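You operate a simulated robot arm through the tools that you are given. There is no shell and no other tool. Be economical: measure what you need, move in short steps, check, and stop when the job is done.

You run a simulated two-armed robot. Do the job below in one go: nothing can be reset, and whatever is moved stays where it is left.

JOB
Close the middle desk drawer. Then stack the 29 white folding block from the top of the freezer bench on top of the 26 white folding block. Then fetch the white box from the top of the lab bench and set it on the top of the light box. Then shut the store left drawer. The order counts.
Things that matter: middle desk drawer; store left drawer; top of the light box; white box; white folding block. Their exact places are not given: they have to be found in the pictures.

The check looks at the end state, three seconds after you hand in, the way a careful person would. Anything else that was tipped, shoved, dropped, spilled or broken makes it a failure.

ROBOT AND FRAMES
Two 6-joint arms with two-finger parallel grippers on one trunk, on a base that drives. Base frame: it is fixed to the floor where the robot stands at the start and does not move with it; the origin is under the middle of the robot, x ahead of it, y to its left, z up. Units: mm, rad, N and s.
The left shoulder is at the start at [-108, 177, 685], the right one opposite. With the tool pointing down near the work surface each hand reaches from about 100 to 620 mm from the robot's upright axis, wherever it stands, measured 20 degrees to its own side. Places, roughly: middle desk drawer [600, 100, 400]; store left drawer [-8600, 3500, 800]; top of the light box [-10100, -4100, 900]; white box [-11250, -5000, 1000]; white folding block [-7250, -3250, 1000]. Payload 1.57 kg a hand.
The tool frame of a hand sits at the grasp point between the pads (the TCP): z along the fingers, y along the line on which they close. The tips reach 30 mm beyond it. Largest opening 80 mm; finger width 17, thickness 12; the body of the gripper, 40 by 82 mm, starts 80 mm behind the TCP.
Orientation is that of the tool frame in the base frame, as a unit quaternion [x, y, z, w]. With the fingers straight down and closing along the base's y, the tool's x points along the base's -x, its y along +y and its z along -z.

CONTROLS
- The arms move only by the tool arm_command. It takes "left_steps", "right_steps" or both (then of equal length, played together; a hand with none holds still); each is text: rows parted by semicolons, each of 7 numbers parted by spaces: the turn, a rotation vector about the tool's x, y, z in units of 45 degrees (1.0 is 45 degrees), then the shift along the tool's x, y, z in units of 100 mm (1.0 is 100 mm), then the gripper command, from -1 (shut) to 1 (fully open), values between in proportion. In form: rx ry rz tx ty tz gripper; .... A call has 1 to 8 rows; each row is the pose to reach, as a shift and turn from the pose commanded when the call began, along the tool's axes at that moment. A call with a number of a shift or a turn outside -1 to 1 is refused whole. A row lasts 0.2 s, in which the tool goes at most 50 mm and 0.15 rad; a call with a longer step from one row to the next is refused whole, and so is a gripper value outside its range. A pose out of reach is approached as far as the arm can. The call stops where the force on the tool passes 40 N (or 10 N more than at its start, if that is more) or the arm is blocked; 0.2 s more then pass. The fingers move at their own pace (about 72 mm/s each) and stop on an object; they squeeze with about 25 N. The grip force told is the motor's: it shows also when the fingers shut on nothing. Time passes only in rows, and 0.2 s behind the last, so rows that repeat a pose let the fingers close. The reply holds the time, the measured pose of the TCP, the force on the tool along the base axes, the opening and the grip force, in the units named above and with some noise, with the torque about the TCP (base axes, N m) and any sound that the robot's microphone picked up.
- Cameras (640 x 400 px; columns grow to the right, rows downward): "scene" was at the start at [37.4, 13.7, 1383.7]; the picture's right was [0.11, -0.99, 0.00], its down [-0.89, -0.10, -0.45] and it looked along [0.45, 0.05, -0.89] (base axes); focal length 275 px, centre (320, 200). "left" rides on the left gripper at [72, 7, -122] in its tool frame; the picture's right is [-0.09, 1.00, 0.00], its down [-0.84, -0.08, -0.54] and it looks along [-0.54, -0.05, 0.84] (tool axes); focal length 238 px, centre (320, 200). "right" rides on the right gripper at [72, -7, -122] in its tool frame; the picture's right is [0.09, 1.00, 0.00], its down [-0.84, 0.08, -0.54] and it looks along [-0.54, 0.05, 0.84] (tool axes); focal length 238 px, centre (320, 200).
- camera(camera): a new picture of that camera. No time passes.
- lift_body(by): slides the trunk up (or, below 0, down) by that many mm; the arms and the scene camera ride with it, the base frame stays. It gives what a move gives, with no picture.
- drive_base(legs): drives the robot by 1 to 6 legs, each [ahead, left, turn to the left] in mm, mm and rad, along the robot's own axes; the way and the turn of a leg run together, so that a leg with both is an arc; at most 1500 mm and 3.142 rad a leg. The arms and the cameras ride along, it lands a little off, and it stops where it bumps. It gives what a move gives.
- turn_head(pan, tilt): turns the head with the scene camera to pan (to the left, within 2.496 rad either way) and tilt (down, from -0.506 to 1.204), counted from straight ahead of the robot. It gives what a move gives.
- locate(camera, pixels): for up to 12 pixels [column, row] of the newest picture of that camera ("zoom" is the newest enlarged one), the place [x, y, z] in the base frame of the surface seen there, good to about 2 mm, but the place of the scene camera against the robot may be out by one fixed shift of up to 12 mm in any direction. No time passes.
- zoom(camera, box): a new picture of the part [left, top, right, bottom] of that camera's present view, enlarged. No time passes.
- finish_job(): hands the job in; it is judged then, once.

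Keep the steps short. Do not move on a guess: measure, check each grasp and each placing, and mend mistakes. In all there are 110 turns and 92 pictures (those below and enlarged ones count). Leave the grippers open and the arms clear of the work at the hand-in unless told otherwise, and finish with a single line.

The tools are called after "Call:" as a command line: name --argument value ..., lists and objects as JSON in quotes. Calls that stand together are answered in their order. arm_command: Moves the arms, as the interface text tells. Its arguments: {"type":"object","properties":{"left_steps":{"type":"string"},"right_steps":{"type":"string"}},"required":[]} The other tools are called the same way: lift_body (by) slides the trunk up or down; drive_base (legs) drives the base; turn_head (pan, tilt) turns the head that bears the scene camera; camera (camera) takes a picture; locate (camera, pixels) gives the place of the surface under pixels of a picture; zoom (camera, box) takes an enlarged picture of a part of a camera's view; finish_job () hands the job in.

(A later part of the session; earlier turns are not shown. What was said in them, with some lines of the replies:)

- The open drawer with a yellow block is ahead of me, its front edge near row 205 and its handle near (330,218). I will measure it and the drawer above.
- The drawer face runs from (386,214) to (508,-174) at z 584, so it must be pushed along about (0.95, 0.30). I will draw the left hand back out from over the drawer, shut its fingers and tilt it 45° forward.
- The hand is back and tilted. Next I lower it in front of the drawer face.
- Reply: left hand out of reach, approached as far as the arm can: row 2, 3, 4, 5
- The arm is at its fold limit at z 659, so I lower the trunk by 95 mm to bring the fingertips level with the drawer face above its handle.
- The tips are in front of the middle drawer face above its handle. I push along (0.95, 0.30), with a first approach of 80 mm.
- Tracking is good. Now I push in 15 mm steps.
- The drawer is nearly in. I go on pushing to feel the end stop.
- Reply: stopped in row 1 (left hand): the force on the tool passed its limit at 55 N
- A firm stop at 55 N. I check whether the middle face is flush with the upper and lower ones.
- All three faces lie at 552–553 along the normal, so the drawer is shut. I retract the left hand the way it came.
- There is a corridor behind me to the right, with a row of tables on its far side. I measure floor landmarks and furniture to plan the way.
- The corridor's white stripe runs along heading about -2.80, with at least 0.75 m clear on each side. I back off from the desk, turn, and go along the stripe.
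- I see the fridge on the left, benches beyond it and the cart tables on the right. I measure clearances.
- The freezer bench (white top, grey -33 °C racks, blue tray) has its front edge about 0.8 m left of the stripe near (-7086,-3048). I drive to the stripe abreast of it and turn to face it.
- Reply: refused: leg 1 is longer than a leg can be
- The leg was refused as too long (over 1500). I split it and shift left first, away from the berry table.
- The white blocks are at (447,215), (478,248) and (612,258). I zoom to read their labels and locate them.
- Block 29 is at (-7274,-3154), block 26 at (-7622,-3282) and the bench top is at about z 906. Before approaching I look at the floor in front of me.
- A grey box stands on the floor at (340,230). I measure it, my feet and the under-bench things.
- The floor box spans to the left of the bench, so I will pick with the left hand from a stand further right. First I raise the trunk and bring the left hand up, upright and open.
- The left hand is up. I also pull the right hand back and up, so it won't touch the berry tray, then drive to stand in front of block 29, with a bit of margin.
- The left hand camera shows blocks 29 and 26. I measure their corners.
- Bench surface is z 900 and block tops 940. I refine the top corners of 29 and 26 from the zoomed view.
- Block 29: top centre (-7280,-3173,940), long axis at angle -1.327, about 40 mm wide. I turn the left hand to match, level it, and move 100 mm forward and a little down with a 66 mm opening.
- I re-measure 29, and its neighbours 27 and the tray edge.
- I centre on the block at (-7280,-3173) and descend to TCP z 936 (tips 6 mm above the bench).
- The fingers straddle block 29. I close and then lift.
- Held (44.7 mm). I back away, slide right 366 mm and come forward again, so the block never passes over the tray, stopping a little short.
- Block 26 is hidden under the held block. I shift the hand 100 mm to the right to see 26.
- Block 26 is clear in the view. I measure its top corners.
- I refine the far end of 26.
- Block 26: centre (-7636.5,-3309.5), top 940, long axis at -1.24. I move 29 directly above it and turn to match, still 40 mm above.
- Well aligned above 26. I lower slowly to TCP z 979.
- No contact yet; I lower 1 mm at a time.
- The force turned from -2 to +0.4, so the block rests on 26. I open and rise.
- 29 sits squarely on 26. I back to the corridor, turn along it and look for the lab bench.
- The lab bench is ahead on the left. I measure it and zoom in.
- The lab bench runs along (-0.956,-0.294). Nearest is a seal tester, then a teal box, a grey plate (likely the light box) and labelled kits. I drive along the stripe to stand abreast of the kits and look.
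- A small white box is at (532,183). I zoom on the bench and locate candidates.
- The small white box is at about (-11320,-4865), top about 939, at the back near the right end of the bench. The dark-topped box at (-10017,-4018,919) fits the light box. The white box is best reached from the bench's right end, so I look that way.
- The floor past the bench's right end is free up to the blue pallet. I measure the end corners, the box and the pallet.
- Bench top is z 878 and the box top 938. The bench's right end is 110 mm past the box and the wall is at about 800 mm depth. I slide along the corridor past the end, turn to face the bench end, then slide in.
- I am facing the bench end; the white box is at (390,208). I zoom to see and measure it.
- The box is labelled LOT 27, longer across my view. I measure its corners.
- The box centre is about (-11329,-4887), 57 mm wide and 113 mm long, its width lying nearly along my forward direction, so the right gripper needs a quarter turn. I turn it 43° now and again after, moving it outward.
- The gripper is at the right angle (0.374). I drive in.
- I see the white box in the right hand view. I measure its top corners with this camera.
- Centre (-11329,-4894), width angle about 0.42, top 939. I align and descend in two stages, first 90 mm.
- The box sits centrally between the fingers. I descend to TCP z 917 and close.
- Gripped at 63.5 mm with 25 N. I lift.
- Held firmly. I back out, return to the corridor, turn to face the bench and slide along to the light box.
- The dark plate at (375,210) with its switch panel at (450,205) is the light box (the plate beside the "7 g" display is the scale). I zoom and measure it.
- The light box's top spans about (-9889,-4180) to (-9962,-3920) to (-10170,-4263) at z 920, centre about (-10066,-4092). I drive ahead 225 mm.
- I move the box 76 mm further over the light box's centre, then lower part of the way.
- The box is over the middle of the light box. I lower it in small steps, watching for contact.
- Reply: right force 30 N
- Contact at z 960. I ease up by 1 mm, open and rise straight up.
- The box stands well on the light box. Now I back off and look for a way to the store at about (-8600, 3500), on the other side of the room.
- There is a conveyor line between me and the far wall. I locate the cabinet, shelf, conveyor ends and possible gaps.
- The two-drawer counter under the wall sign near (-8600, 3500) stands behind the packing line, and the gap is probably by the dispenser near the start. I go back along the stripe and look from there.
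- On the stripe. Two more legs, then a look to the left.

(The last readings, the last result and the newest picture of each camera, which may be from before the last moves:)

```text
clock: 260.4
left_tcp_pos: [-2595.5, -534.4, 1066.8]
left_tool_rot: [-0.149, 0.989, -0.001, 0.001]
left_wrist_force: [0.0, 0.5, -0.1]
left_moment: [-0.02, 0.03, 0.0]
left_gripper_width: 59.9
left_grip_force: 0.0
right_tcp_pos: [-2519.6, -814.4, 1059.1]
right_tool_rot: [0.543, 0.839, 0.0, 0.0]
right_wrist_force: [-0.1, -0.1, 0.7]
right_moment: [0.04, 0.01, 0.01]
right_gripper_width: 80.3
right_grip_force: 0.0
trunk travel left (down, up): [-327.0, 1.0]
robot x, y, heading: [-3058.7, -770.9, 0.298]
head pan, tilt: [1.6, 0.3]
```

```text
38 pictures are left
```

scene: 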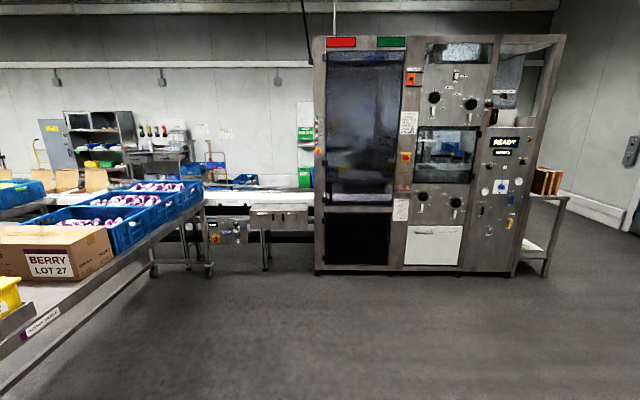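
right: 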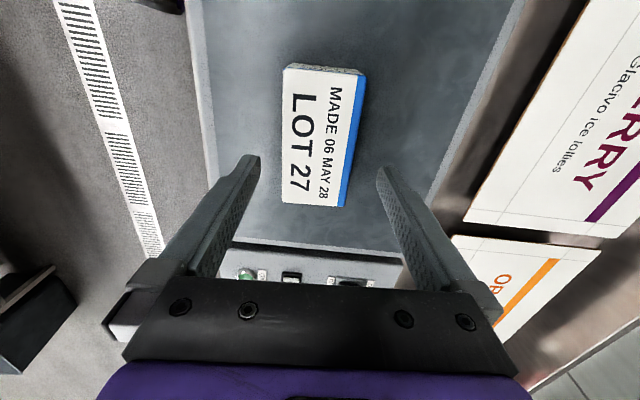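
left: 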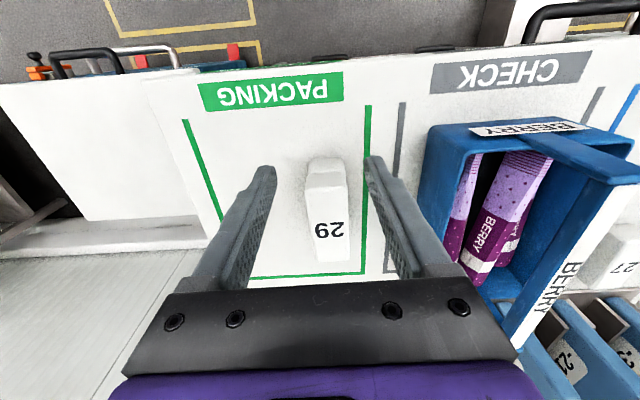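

The conveyor joins the dispenser, so the way is round the dispenser's right side. I measure there.

Call:
locate --camera "scene" --pixels '[[316, 274], [460, 276], [516, 276], [545, 277], [568, 198], [590, 225], [570, 215], [555, 235], [500, 275], [205, 130], [160, 150], [620, 222]]'

Call:
turn_head --pan 0.9 --tilt 0.3

Call:
camera --camera "scene"

```text
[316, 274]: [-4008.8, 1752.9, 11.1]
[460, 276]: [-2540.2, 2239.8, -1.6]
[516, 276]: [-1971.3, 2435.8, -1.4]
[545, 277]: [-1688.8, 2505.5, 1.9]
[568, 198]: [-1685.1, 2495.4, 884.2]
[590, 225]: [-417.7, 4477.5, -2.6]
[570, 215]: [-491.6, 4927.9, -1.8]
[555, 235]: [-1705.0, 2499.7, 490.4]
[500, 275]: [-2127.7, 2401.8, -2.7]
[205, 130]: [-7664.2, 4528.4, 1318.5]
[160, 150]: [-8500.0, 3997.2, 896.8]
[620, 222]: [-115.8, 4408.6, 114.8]
```

```text
clock: 261.5
left_tcp_pos: [-2595.5, -533.4, 1066.9]
left_tool_rot: [-0.15, 0.989, -0.001, 0.0]
left_wrist_force: [0.2, -1.3, 0.2]
left_moment: [0.01, 0.02, 0.01]
left_gripper_width: 60.0
left_grip_force: 0.1
right_tcp_pos: [-2520.8, -813.6, 1059.0]
right_tool_rot: [0.544, 0.839, 0.0, -0.001]
right_wrist_force: [-0.1, 0.5, 0.1]
right_moment: [0.0, -0.04, 0.0]
right_gripper_width: 80.0
right_grip_force: 0.0
trunk travel left (down, up): [-327.0, 1.0]
robot x, y, heading: [-3055.9, -768.2, 0.3]
head pan, tilt: [0.901, 0.3]
```

```text
37 pictures are left
```

scene: 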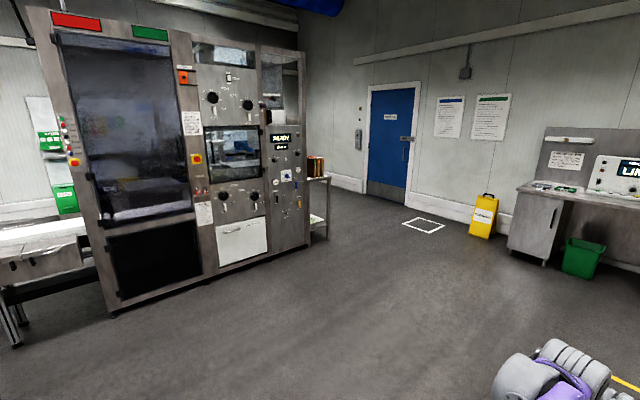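

A wide passage leads round the right of the dispenser. I drive there, then turn left towards the back.

Call:
drive_base --legs '[[1450, 0, 0], [1440, 0, 0], [0, 0, 1.57], [1450, 0, 0], [1450, 0, 0], [1300, 0, 0]]'

Call:
turn_head --pan 1.2 --tilt 0.35

Call:
camera --camera "scene"

```text
clock: 299.2
left_tcp_pos: [-1336.5, 4614.9, 1066.3]
left_tool_rot: [0.776, -0.63, 0.001, -0.001]
left_wrist_force: [0.4, -0.3, -0.8]
left_moment: [0.02, -0.01, 0.02]
left_gripper_width: 60.2
left_grip_force: 0.0
right_tcp_pos: [-1050.7, 4664.1, 1058.0]
right_tool_rot: [-0.164, 0.986, 0.0, 0.0]
right_wrist_force: [-0.9, 0.0, 0.5]
right_moment: [0.01, 0.0, -0.01]
right_gripper_width: 80.1
right_grip_force: 0.1
trunk travel left (down, up): [-327.0, 1.0]
robot x, y, heading: [-1145.4, 4135.9, 1.777]
head pan, tilt: [0.901, 0.3]
```

```text
clock: 300.0
left_tcp_pos: [-1337.1, 4615.4, 1066.6]
left_tool_rot: [0.777, -0.63, 0.0, -0.001]
left_wrist_force: [0.2, 0.4, -0.7]
left_moment: [0.0, -0.06, 0.03]
left_gripper_width: 59.8
left_grip_force: 0.0
right_tcp_pos: [-1050.3, 4664.2, 1058.3]
right_tool_rot: [-0.165, 0.986, 0.001, 0.0]
right_wrist_force: [-0.9, 0.4, 0.3]
right_moment: [-0.03, 0.0, -0.01]
right_gripper_width: 80.0
right_grip_force: 0.2
trunk travel left (down, up): [-327.0, 1.0]
robot x, y, heading: [-1146.3, 4133.8, 1.785]
head pan, tilt: [1.201, 0.351]
```

```text
36 pictures are left
```

scene: 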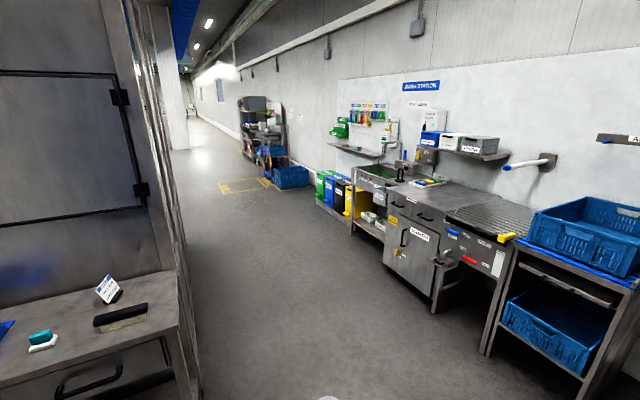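

An aisle runs between the dispenser and the wash station. I measure its edges and the store at the far end.

Call:
locate --camera "scene" --pixels '[[200, 395], [175, 280], [435, 310], [355, 232], [290, 188], [270, 150], [230, 190], [190, 260], [585, 395], [250, 155], [318, 200], [185, 150]]'

Call:
zoom --camera "scene" --box '[180, 80, 340, 200]'

```text
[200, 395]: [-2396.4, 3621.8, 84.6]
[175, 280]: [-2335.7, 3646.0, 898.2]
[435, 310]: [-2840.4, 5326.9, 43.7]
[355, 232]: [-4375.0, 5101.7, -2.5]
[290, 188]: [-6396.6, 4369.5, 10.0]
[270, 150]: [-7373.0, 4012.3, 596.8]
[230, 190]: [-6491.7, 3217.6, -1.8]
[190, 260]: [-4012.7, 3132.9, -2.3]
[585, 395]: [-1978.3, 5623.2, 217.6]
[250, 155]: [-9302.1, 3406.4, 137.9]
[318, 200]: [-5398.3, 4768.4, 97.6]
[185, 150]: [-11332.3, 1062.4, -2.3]
```

```text
3.33 times, centred on (260, 140) of scene
```

zoom: 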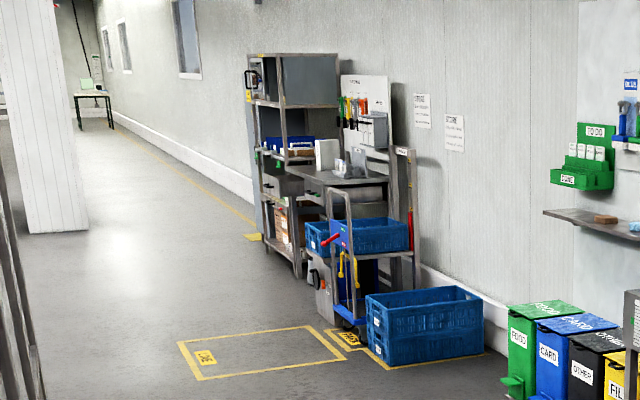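

The aisle is clear between t≈4190 and 5930 mm (room axes), so I take its middle: turn left, sidestep right, drive on.

Call:
drive_base --legs '[[0, 0, 1.66], [0, -770, 0], [1480, 0, 0], [1480, 0, 0]]'

Call:
turn_head --pan -0.25 --tilt 0.3

Call:
camera --camera "scene"

```text
clock: 325.2
left_tcp_pos: [-4730.3, 3846.0, 1066.4]
left_tool_rot: [0.991, 0.136, 0.0, -0.001]
left_wrist_force: [0.0, 0.3, -0.6]
left_moment: [0.04, -0.01, -0.01]
left_gripper_width: 59.8
left_grip_force: 0.0
right_tcp_pos: [-4799.4, 4127.3, 1059.4]
right_tool_rot: [0.832, -0.554, 0.0, -0.001]
right_wrist_force: [-0.6, -0.4, -0.1]
right_moment: [0.0, -0.03, 0.0]
right_gripper_width: 80.1
right_grip_force: 0.0
trunk travel left (down, up): [-327.0, 1.0]
robot x, y, heading: [-4264.2, 4066.9, -2.871]
head pan, tilt: [1.201, 0.351]
```

```text
clock: 326.8
left_tcp_pos: [-4731.5, 3843.8, 1066.8]
left_tool_rot: [0.991, 0.136, 0.0, -0.001]
left_wrist_force: [0.0, -0.3, -0.1]
left_moment: [-0.01, -0.02, 0.0]
left_gripper_width: 60.0
left_grip_force: 0.0
right_tcp_pos: [-4798.2, 4126.5, 1059.2]
right_tool_rot: [0.832, -0.555, 0.0, 0.0]
right_wrist_force: [0.2, 0.3, -0.2]
right_moment: [0.0, 0.04, 0.01]
right_gripper_width: 80.1
right_grip_force: 0.0
trunk travel left (down, up): [-327.0, 1.0]
robot x, y, heading: [-4263.7, 4066.4, -2.868]
head pan, tilt: [-0.25, 0.3]
```

```text
34 pictures are left
```

scene: 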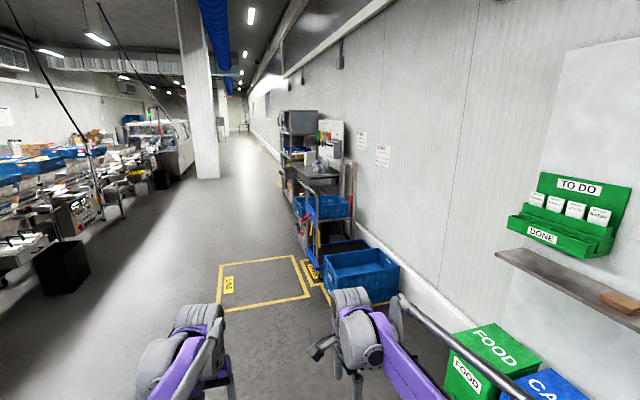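

The store counter is past the hand truck. I zoom in and measure.

Call:
zoom --camera "scene" --box '[260, 90, 420, 310]'

Call:
locate --camera "scene" --pixels '[[328, 300], [310, 265], [298, 175], [320, 178], [300, 160], [288, 190], [335, 172], [205, 178], [300, 240], [388, 262]]'

```text
1.82 times, centred on (340, 200) of scene
```

zoom: 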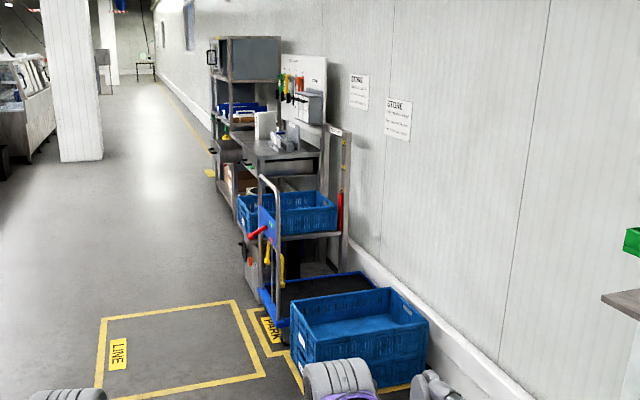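

```text
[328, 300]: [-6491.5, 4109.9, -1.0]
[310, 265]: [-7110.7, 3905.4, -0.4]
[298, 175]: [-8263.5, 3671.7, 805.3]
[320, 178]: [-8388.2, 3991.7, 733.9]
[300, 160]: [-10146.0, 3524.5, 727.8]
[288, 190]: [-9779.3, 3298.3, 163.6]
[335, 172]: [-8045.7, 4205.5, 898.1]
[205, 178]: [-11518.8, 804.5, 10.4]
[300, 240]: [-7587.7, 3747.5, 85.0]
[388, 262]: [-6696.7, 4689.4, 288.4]
```

I drive 4.0 m on along the aisle, then turn right to face the counter.

Call:
drive_base --legs '[[0, 60, 0.03], [1480, 0, 0], [1480, 0, 0], [1080, 0, 0], [0, 0, -1.57]]'

Call:
turn_head --pan 0 --tilt 0.6

Call:
camera --camera "scene"

```text
clock: 350.8
left_tcp_pos: [-8331.5, 3219.5, 1066.7]
left_tool_rot: [0.807, -0.591, 0.001, 0.0]
left_wrist_force: [0.1, 0.3, 0.1]
left_moment: [0.01, 0.02, 0.0]
left_gripper_width: 60.0
left_grip_force: 0.1
right_tcp_pos: [-8051.4, 3297.9, 1059.1]
right_tool_rot: [-0.213, 0.977, 0.0, 0.0]
right_wrist_force: [-0.1, 0.0, -0.2]
right_moment: [0.02, 0.04, 0.0]
right_gripper_width: 79.8
right_grip_force: 0.0
trunk travel left (down, up): [-327.0, 1.0]
robot x, y, heading: [-8094.3, 2760.9, 1.877]
head pan, tilt: [-0.25, 0.3]
```

```text
clock: 351.6
left_tcp_pos: [-8332.2, 3221.1, 1065.3]
left_tool_rot: [0.807, -0.591, 0.001, -0.001]
left_wrist_force: [-1.3, -0.2, -0.1]
left_moment: [-0.04, 0.0, 0.0]
left_gripper_width: 60.0
left_grip_force: 0.1
right_tcp_pos: [-8051.1, 3297.8, 1059.4]
right_tool_rot: [-0.213, 0.977, 0.0, 0.0]
right_wrist_force: [0.0, -0.6, 0.3]
right_moment: [0.0, 0.0, 0.03]
right_gripper_width: 80.1
right_grip_force: 0.0
trunk travel left (down, up): [-327.0, 1.0]
robot x, y, heading: [-8093.7, 2760.8, 1.883]
head pan, tilt: [0.0, 0.6]
```

```text
32 pictures are left
```

scene: 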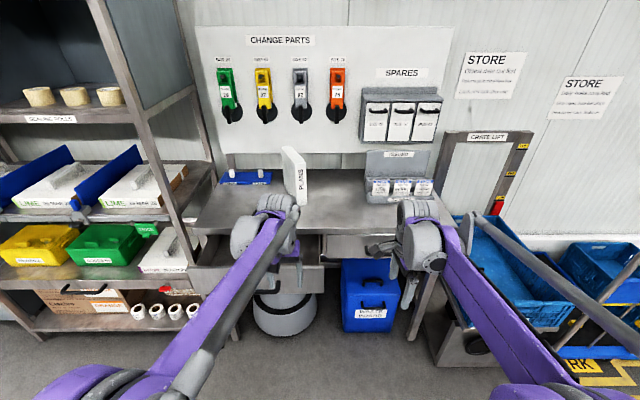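

The left drawer below the counter seems open at about (260,265). I zoom and measure it.

Call:
zoom --camera "scene" --box '[180, 200, 440, 340]'

Call:
camera --camera "left"

```text
2.46 times, centred on (310, 270) of scene
```

zoom: 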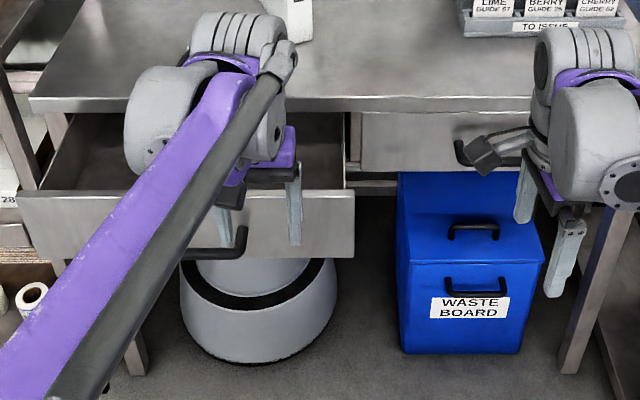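

```text
30 pictures are left
```

left: 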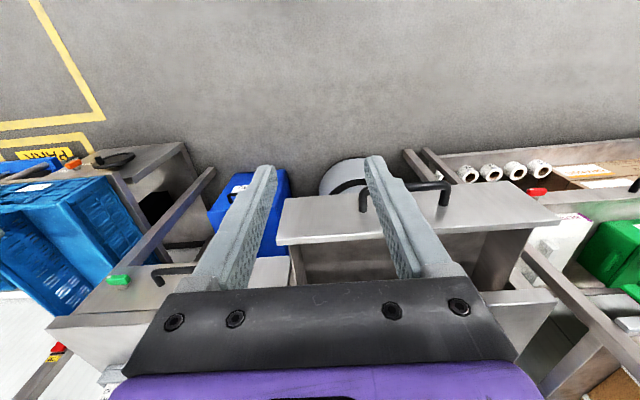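

Call:
locate --camera "zoom" --pixels '[[25, 198], [120, 200], [340, 195], [345, 250], [45, 250], [250, 250], [380, 150], [440, 150], [60, 100], [330, 103], [420, 105], [320, 150]]'

Call:
locate --camera "left" --pixels '[[282, 243], [555, 220], [290, 210], [340, 215], [480, 215], [445, 190], [365, 200], [350, 185], [320, 270], [180, 270], [100, 305]]'

```text
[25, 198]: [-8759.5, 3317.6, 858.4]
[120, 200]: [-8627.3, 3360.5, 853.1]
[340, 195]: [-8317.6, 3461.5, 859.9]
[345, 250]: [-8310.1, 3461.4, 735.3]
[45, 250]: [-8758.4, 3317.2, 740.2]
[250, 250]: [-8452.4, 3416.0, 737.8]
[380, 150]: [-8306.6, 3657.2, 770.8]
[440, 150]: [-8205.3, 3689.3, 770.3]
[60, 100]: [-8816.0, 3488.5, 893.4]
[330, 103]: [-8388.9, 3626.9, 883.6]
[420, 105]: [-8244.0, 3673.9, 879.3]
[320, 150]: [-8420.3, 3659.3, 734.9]
```

```text
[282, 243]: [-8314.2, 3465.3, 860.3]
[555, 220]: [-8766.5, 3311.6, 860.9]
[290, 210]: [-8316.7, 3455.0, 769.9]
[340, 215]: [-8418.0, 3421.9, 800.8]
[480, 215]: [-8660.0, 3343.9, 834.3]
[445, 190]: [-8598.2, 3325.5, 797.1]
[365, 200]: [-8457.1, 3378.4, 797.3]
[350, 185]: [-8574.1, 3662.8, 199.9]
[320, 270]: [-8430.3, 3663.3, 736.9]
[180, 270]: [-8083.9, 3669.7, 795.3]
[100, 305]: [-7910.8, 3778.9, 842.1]
```

The drawer face runs from (-8314,3465) to (-8766,3312), z 720–860, and stands out 184 mm from the closed right drawer. I first pull both hands back, and shut, tilt and lower the left one while in free space.

Call:
arm_command --left_steps "0 -0.18 0 0.3 0 0 -1;0 -0.36 0 0.6 0 0.2 -1;0 -0.54 0 0.9 0 0.4 -1;0 -0.72 0 1 0 0.7 -1;0 -0.9 0 1 0 0.9 -1;0 -1 0 1 0 1 -1;0 -1 0 1 0 1 -1" --right_steps "0 0 0 0 -0.3 0 1;0 0 0 0 -0.6 0 1;0 0 0 0 -0.9 0 1;0 0 0 0 -1 0 1;0 0 0 0 -1 0 1;0 0 0 0 -1 0 1;0 0 0 0 -1 0 1"

Call:
arm_command --left_steps "0 0 0 0.25 0 0.05 -1;0 0 0 0.5 0 0.1 -1;0 0 0 0.75 0 0.16 -1;0 0 0 1 0 0.16 -1;0 0 0 1 0 0.16 -1"

```text
clock: 353.2
left_tcp_pos: [-8300.1, 3125.0, 965.5]
left_tool_rot: [0.746, -0.546, -0.308, -0.227]
left_wrist_force: [-0.2, -0.1, 0.4]
left_moment: [-0.01, 0.02, -0.03]
left_gripper_width: 0.2
left_grip_force: 21.3
right_tcp_pos: [-8009.7, 3205.5, 1060.6]
right_tool_rot: [-0.213, 0.977, 0.0, 0.0]
right_wrist_force: [-0.7, 0.1, 0.7]
right_moment: [0.02, -0.02, -0.03]
right_gripper_width: 80.0
right_grip_force: 0.2
trunk travel left (down, up): [-327.0, 1.0]
robot x, y, heading: [-8090.4, 2762.4, 1.88]
head pan, tilt: [0.0, 0.6]
```

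```text
clock: 354.4
left_tcp_pos: [-8284.0, 3072.7, 906.8]
left_tool_rot: [0.747, -0.545, -0.308, -0.225]
left_wrist_force: [0.1, 0.2, 0.5]
left_moment: [0.03, 0.0, 0.02]
left_gripper_width: 0.0
left_grip_force: 21.7
left hand out of reach, approached as far as the arm can: row 4, 5
right_tcp_pos: [-8011.0, 3207.4, 1060.4]
right_tool_rot: [-0.213, 0.977, 0.001, -0.001]
right_wrist_force: [-0.4, 0.5, -0.7]
right_moment: [-0.01, -0.01, 0.02]
right_gripper_width: 80.2
right_grip_force: 0.1
trunk travel left (down, up): [-327.0, 1.0]
robot x, y, heading: [-8088.8, 2760.2, 1.874]
head pan, tilt: [0.0, 0.6]
```

The left hand is at z 907; I lower the trunk 55 mm, then sidestep left 149 mm and drive 330 mm towards the drawer.

Call:
lift_body --by -55

Call:
drive_base --legs '[[0, 149, 0], [250, 0, 0]]'

Call:
camera --camera "left"

Call:
camera --camera "scene"

```text
clock: 355.4
left_tcp_pos: [-8282.8, 3073.9, 850.7]
left_tool_rot: [0.746, -0.546, -0.307, -0.226]
left_wrist_force: [0.6, -1.0, -0.1]
left_moment: [-0.03, -0.01, -0.02]
left_gripper_width: 0.0
left_grip_force: 21.2
right_tcp_pos: [-8010.5, 3207.2, 1004.4]
right_tool_rot: [-0.213, 0.977, -0.001, 0.0]
right_wrist_force: [0.0, -0.2, -1.1]
right_moment: [-0.03, 0.0, 0.0]
right_gripper_width: 79.9
right_grip_force: 0.1
trunk travel left (down, up): [-272.0, 56.0]
robot x, y, heading: [-8094.2, 2759.1, 1.878]
head pan, tilt: [0.0, 0.6]
```

```text
clock: 358.8
left_tcp_pos: [-8506.4, 3269.9, 850.1]
left_tool_rot: [0.748, -0.543, -0.308, -0.226]
left_wrist_force: [-0.8, 0.3, 0.9]
left_moment: [0.02, 0.01, 0.03]
left_gripper_width: 0.0
left_grip_force: 20.9
right_tcp_pos: [-8235.9, 3403.6, 1003.3]
right_tool_rot: [-0.216, 0.976, 0.0, 0.0]
right_wrist_force: [-0.9, 1.3, 0.2]
right_moment: [0.01, 0.02, -0.05]
right_gripper_width: 80.0
right_grip_force: 0.1
trunk travel left (down, up): [-272.0, 56.0]
robot x, y, heading: [-8313.1, 2954.8, 1.888]
head pan, tilt: [0.0, 0.6]
```

```text
29 pictures are left
```

left: 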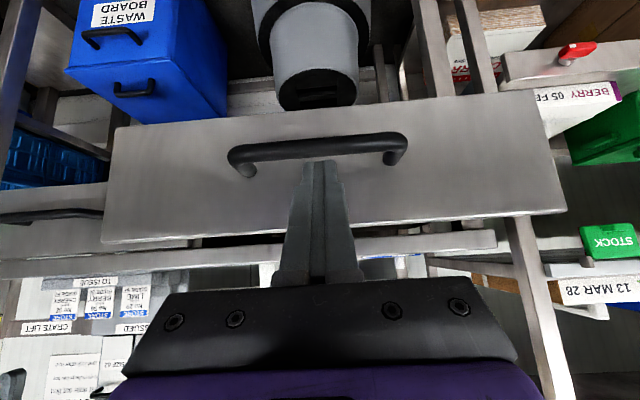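

```text
28 pictures are left
```

scene: 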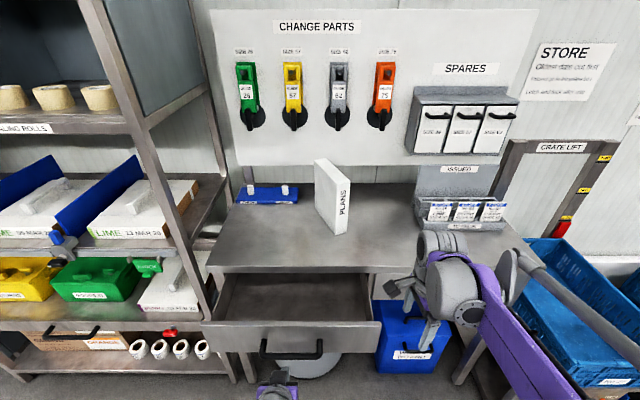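

The tips face the drawer front, just above its handle, 104 mm off. I drive 75 mm closer.

Call:
drive_base --legs '[[75, 0, 0]]'

Call:
arm_command --left_steps "0 0 0 -0.14 0 0.14 -1;0 0 0 -0.21 0 0.21 -1;0 0 0 -0.28 0 0.28 -1;0 0 0 -0.35 0 0.35 -1;0 0 0 -0.42 0 0.42 -1;0 0 0 -0.49 0 0.49 -1;0 0 0 -0.56 0 0.56 -1;0 0 0 -0.63 0 0.63 -1"

Call:
camera --camera "left"

```text
clock: 359.8
left_tcp_pos: [-8531.1, 3339.7, 848.9]
left_tool_rot: [0.748, -0.543, -0.308, -0.225]
left_wrist_force: [0.0, 0.4, -0.2]
left_moment: [0.0, 0.01, -0.02]
left_gripper_width: 0.0
left_grip_force: 21.3
right_tcp_pos: [-8258.2, 3474.9, 1003.8]
right_tool_rot: [-0.217, 0.976, 0.0, 0.0]
right_wrist_force: [0.2, 0.7, -0.6]
right_moment: [-0.03, 0.01, 0.0]
right_gripper_width: 80.1
right_grip_force: 0.0
trunk travel left (down, up): [-272.0, 56.0]
robot x, y, heading: [-8335.3, 3026.3, 1.887]
head pan, tilt: [0.0, 0.6]
```

```text
clock: 361.6
left_tcp_pos: [-8556.8, 3424.4, 850.8]
left_tool_rot: [0.748, -0.543, -0.308, -0.226]
left_wrist_force: [0.7, 0.3, 0.1]
left_moment: [0.03, 0.0, 0.0]
left_gripper_width: 0.0
left_grip_force: 21.2
right_tcp_pos: [-8257.3, 3475.1, 1004.0]
right_tool_rot: [-0.216, 0.976, 0.0, 0.0]
right_wrist_force: [-0.3, 0.9, -0.2]
right_moment: [0.02, 0.0, 0.01]
right_gripper_width: 80.0
right_grip_force: 0.1
trunk travel left (down, up): [-272.0, 56.0]
robot x, y, heading: [-8332.9, 3029.4, 1.882]
head pan, tilt: [0.0, 0.6]
```

```text
27 pictures are left
```

left: 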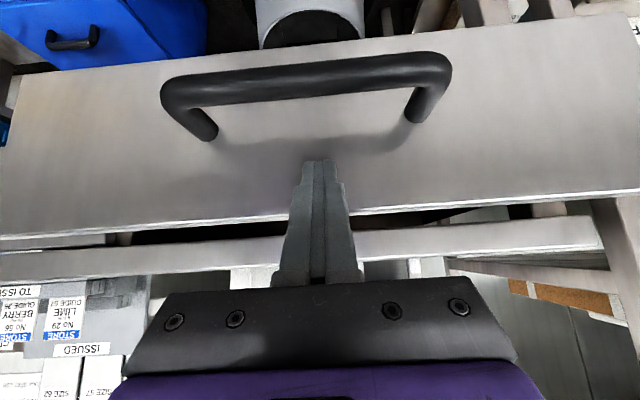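

The tips are on the face and the drawer moves. I keep pushing in 15 mm steps.

Call:
arm_command --left_steps "0 0 0 -0.1 0 0.1 -1;0 0 0 -0.2 0 0.2 -1;0 0 0 -0.3 0 0.3 -1;0 0 0 -0.4 0 0.4 -1;0 0 0 -0.5 0 0.5 -1;0 0 0 -0.6 0 0.6 -1;0 0 0 -0.7 0 0.7 -1;0 0 0 -0.8 0 0.8 -1"

Call:
camera --camera "scene"

```text
clock: 363.4
left_tcp_pos: [-8591.8, 3532.0, 851.4]
left_tool_rot: [0.749, -0.542, -0.308, -0.224]
left_wrist_force: [4.3, -13.2, 0.2]
left_moment: [-0.18, -0.16, 0.01]
left_gripper_width: 0.1
left_grip_force: 21.2
right_tcp_pos: [-8258.5, 3472.9, 1003.9]
right_tool_rot: [-0.216, 0.976, 0.0, 0.0]
right_wrist_force: [1.6, 0.5, 0.2]
right_moment: [-0.01, 0.02, -0.01]
right_gripper_width: 80.1
right_grip_force: 0.1
trunk travel left (down, up): [-272.0, 56.0]
robot x, y, heading: [-8340.1, 3028.7, 1.889]
head pan, tilt: [0.0, 0.6]
```

```text
26 pictures are left
```

scene: 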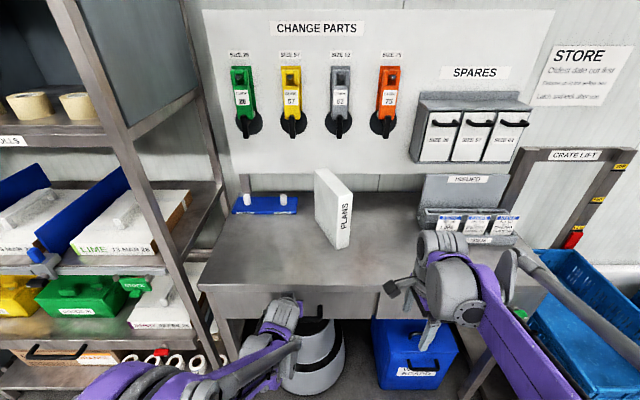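

Pushing force 13 N; the face is about 12 mm short of the closed line by my reckoning. I push to the stop.

Call:
arm_command --left_steps "0 0 0 -0.04 0 0.04 -1;0 0 0 -0.08 0 0.08 -1;0 0 0 -0.12 0 0.12 -1;0 0 0 -0.16 0 0.16 -1;0 0 0 -0.2 0 0.2 -1"

Call:
zoom --camera "scene" --box '[190, 220, 450, 380]'

Call:
camera --camera "left"

```text
clock: 363.8
left_tcp_pos: [-8590.6, 3529.6, 851.3]
left_tool_rot: [0.75, -0.544, -0.304, -0.222]
left_wrist_force: [5.9, -20.0, 8.1]
left_moment: [-0.09, -0.04, 0.01]
left_gripper_width: 0.0
left_grip_force: 20.5
right_tcp_pos: [-8257.6, 3473.4, 1004.6]
right_tool_rot: [-0.216, 0.976, 0.001, 0.0]
right_wrist_force: [-0.1, -0.2, 0.4]
right_moment: [-0.07, -0.04, 0.02]
right_gripper_width: 80.0
right_grip_force: 0.1
trunk travel left (down, up): [-272.0, 56.0]
robot x, y, heading: [-8338.6, 3027.8, 1.886]
head pan, tilt: [0.0, 0.6]
stopped in row 1 (left hand): the force on the tool passed its limit at 45 N (the readings are from after the stop); the commanded pose is now the measured one
```

```text
2.46 times, centred on (320, 300) of scene
```

zoom: 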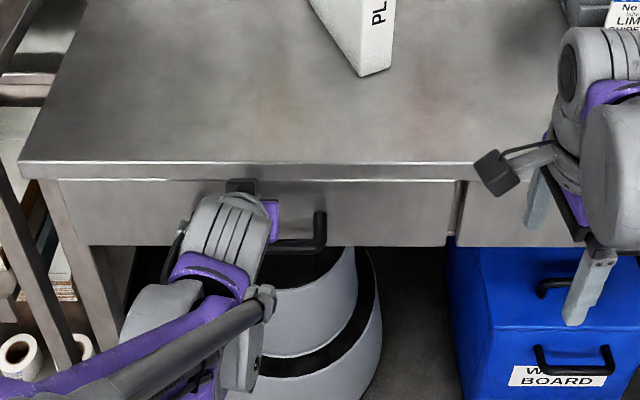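

```text
24 pictures are left
```

left: 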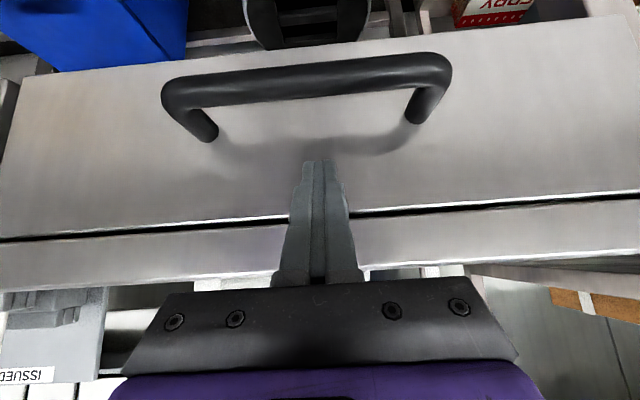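

Hard stop at 45 N. I compare the left and right drawer faces for flushness.

Call:
locate --camera "zoom" --pixels '[[120, 215], [400, 215], [440, 210], [480, 220], [510, 225], [200, 195], [300, 170], [500, 168]]'

Call:
locate --camera "left" --pixels '[[100, 190], [500, 170], [250, 240], [450, 235], [60, 255]]'

```text
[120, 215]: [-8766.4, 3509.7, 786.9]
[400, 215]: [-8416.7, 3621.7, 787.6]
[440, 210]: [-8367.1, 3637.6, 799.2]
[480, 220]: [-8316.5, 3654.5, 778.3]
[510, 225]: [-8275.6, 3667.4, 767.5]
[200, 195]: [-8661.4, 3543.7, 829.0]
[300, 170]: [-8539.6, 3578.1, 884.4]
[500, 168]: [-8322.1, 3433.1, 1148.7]
```

```text
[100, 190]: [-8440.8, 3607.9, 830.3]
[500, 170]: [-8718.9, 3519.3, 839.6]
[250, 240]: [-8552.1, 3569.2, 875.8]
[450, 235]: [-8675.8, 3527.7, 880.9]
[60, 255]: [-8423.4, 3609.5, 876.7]
```

Both faces lie on one line to within 1 mm: the drawer is shut. I retract the left hand, back away and open the fingers.

Call:
arm_command --left_steps "0 0 0 0.3 0 -0.3 -1;0 0 0 0.6 0 -0.6 -1;0 0 0 0.9 0 -0.9 -1;0 0 0 1 0 -1 -1;0 0 0 1 0 -1 -1"

Call:
drive_base --legs '[[-350, 0, 0]]'

Call:
arm_command --left_steps "0 0 0 0 0 0 1;0 0 0 0 0 0 1;0 0 0 0 0 0 1;0 0 0 0 0 0 1"

Call:
camera --camera "scene"

```text
clock: 365.0
left_tcp_pos: [-8550.1, 3396.9, 850.6]
left_tool_rot: [0.75, -0.543, -0.306, -0.223]
left_wrist_force: [0.2, -0.1, 0.1]
left_moment: [-0.02, 0.0, 0.02]
left_gripper_width: 0.0
left_grip_force: 21.8
right_tcp_pos: [-8258.0, 3473.6, 1004.3]
right_tool_rot: [-0.216, 0.976, 0.0, 0.0]
right_wrist_force: [0.4, -0.5, -0.2]
right_moment: [-0.01, -0.02, -0.01]
right_gripper_width: 79.9
right_grip_force: 0.0
trunk travel left (down, up): [-272.0, 56.0]
robot x, y, heading: [-8339.5, 3026.9, 1.886]
head pan, tilt: [0.0, 0.6]
```

```text
clock: 367.3
left_tcp_pos: [-8440.9, 3063.9, 851.6]
left_tool_rot: [0.751, -0.541, -0.307, -0.222]
left_wrist_force: [0.2, 0.4, -0.2]
left_moment: [0.02, 0.02, -0.02]
left_gripper_width: 0.0
left_grip_force: 20.5
right_tcp_pos: [-8150.9, 3143.6, 1004.3]
right_tool_rot: [-0.217, 0.976, 0.0, 0.001]
right_wrist_force: [-0.1, 0.1, 0.0]
right_moment: [0.04, 0.0, 0.04]
right_gripper_width: 80.3
right_grip_force: 0.0
trunk travel left (down, up): [-272.0, 56.0]
robot x, y, heading: [-8228.0, 2695.4, 1.893]
head pan, tilt: [0.0, 0.6]
```

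```text
clock: 368.3
left_tcp_pos: [-8442.4, 3063.4, 850.2]
left_tool_rot: [0.75, -0.542, -0.306, -0.223]
left_wrist_force: [-0.1, 0.5, -0.1]
left_moment: [0.03, -0.02, 0.0]
left_gripper_width: 80.0
left_grip_force: 0.0
right_tcp_pos: [-8150.3, 3141.8, 1005.5]
right_tool_rot: [-0.218, 0.976, 0.0, 0.0]
right_wrist_force: [0.2, 0.3, 0.0]
right_moment: [0.02, 0.0, -0.01]
right_gripper_width: 79.8
right_grip_force: 0.1
trunk travel left (down, up): [-272.0, 56.0]
robot x, y, heading: [-8224.9, 2695.2, 1.893]
head pan, tilt: [0.0, 0.6]
```

```text
23 pictures are left
```

scene: 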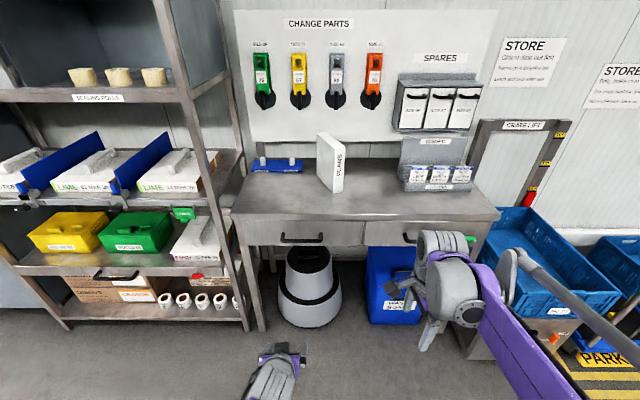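

The store left drawer is shut, both grippers are open and the arms are clear of the work. I hand in.

Call:
finish_job

```text
The job is handed in.
```

All four steps were done in order: middle desk drawer shut, block 29 stacked on block 26, white box set on the light box, and store left drawer shut.
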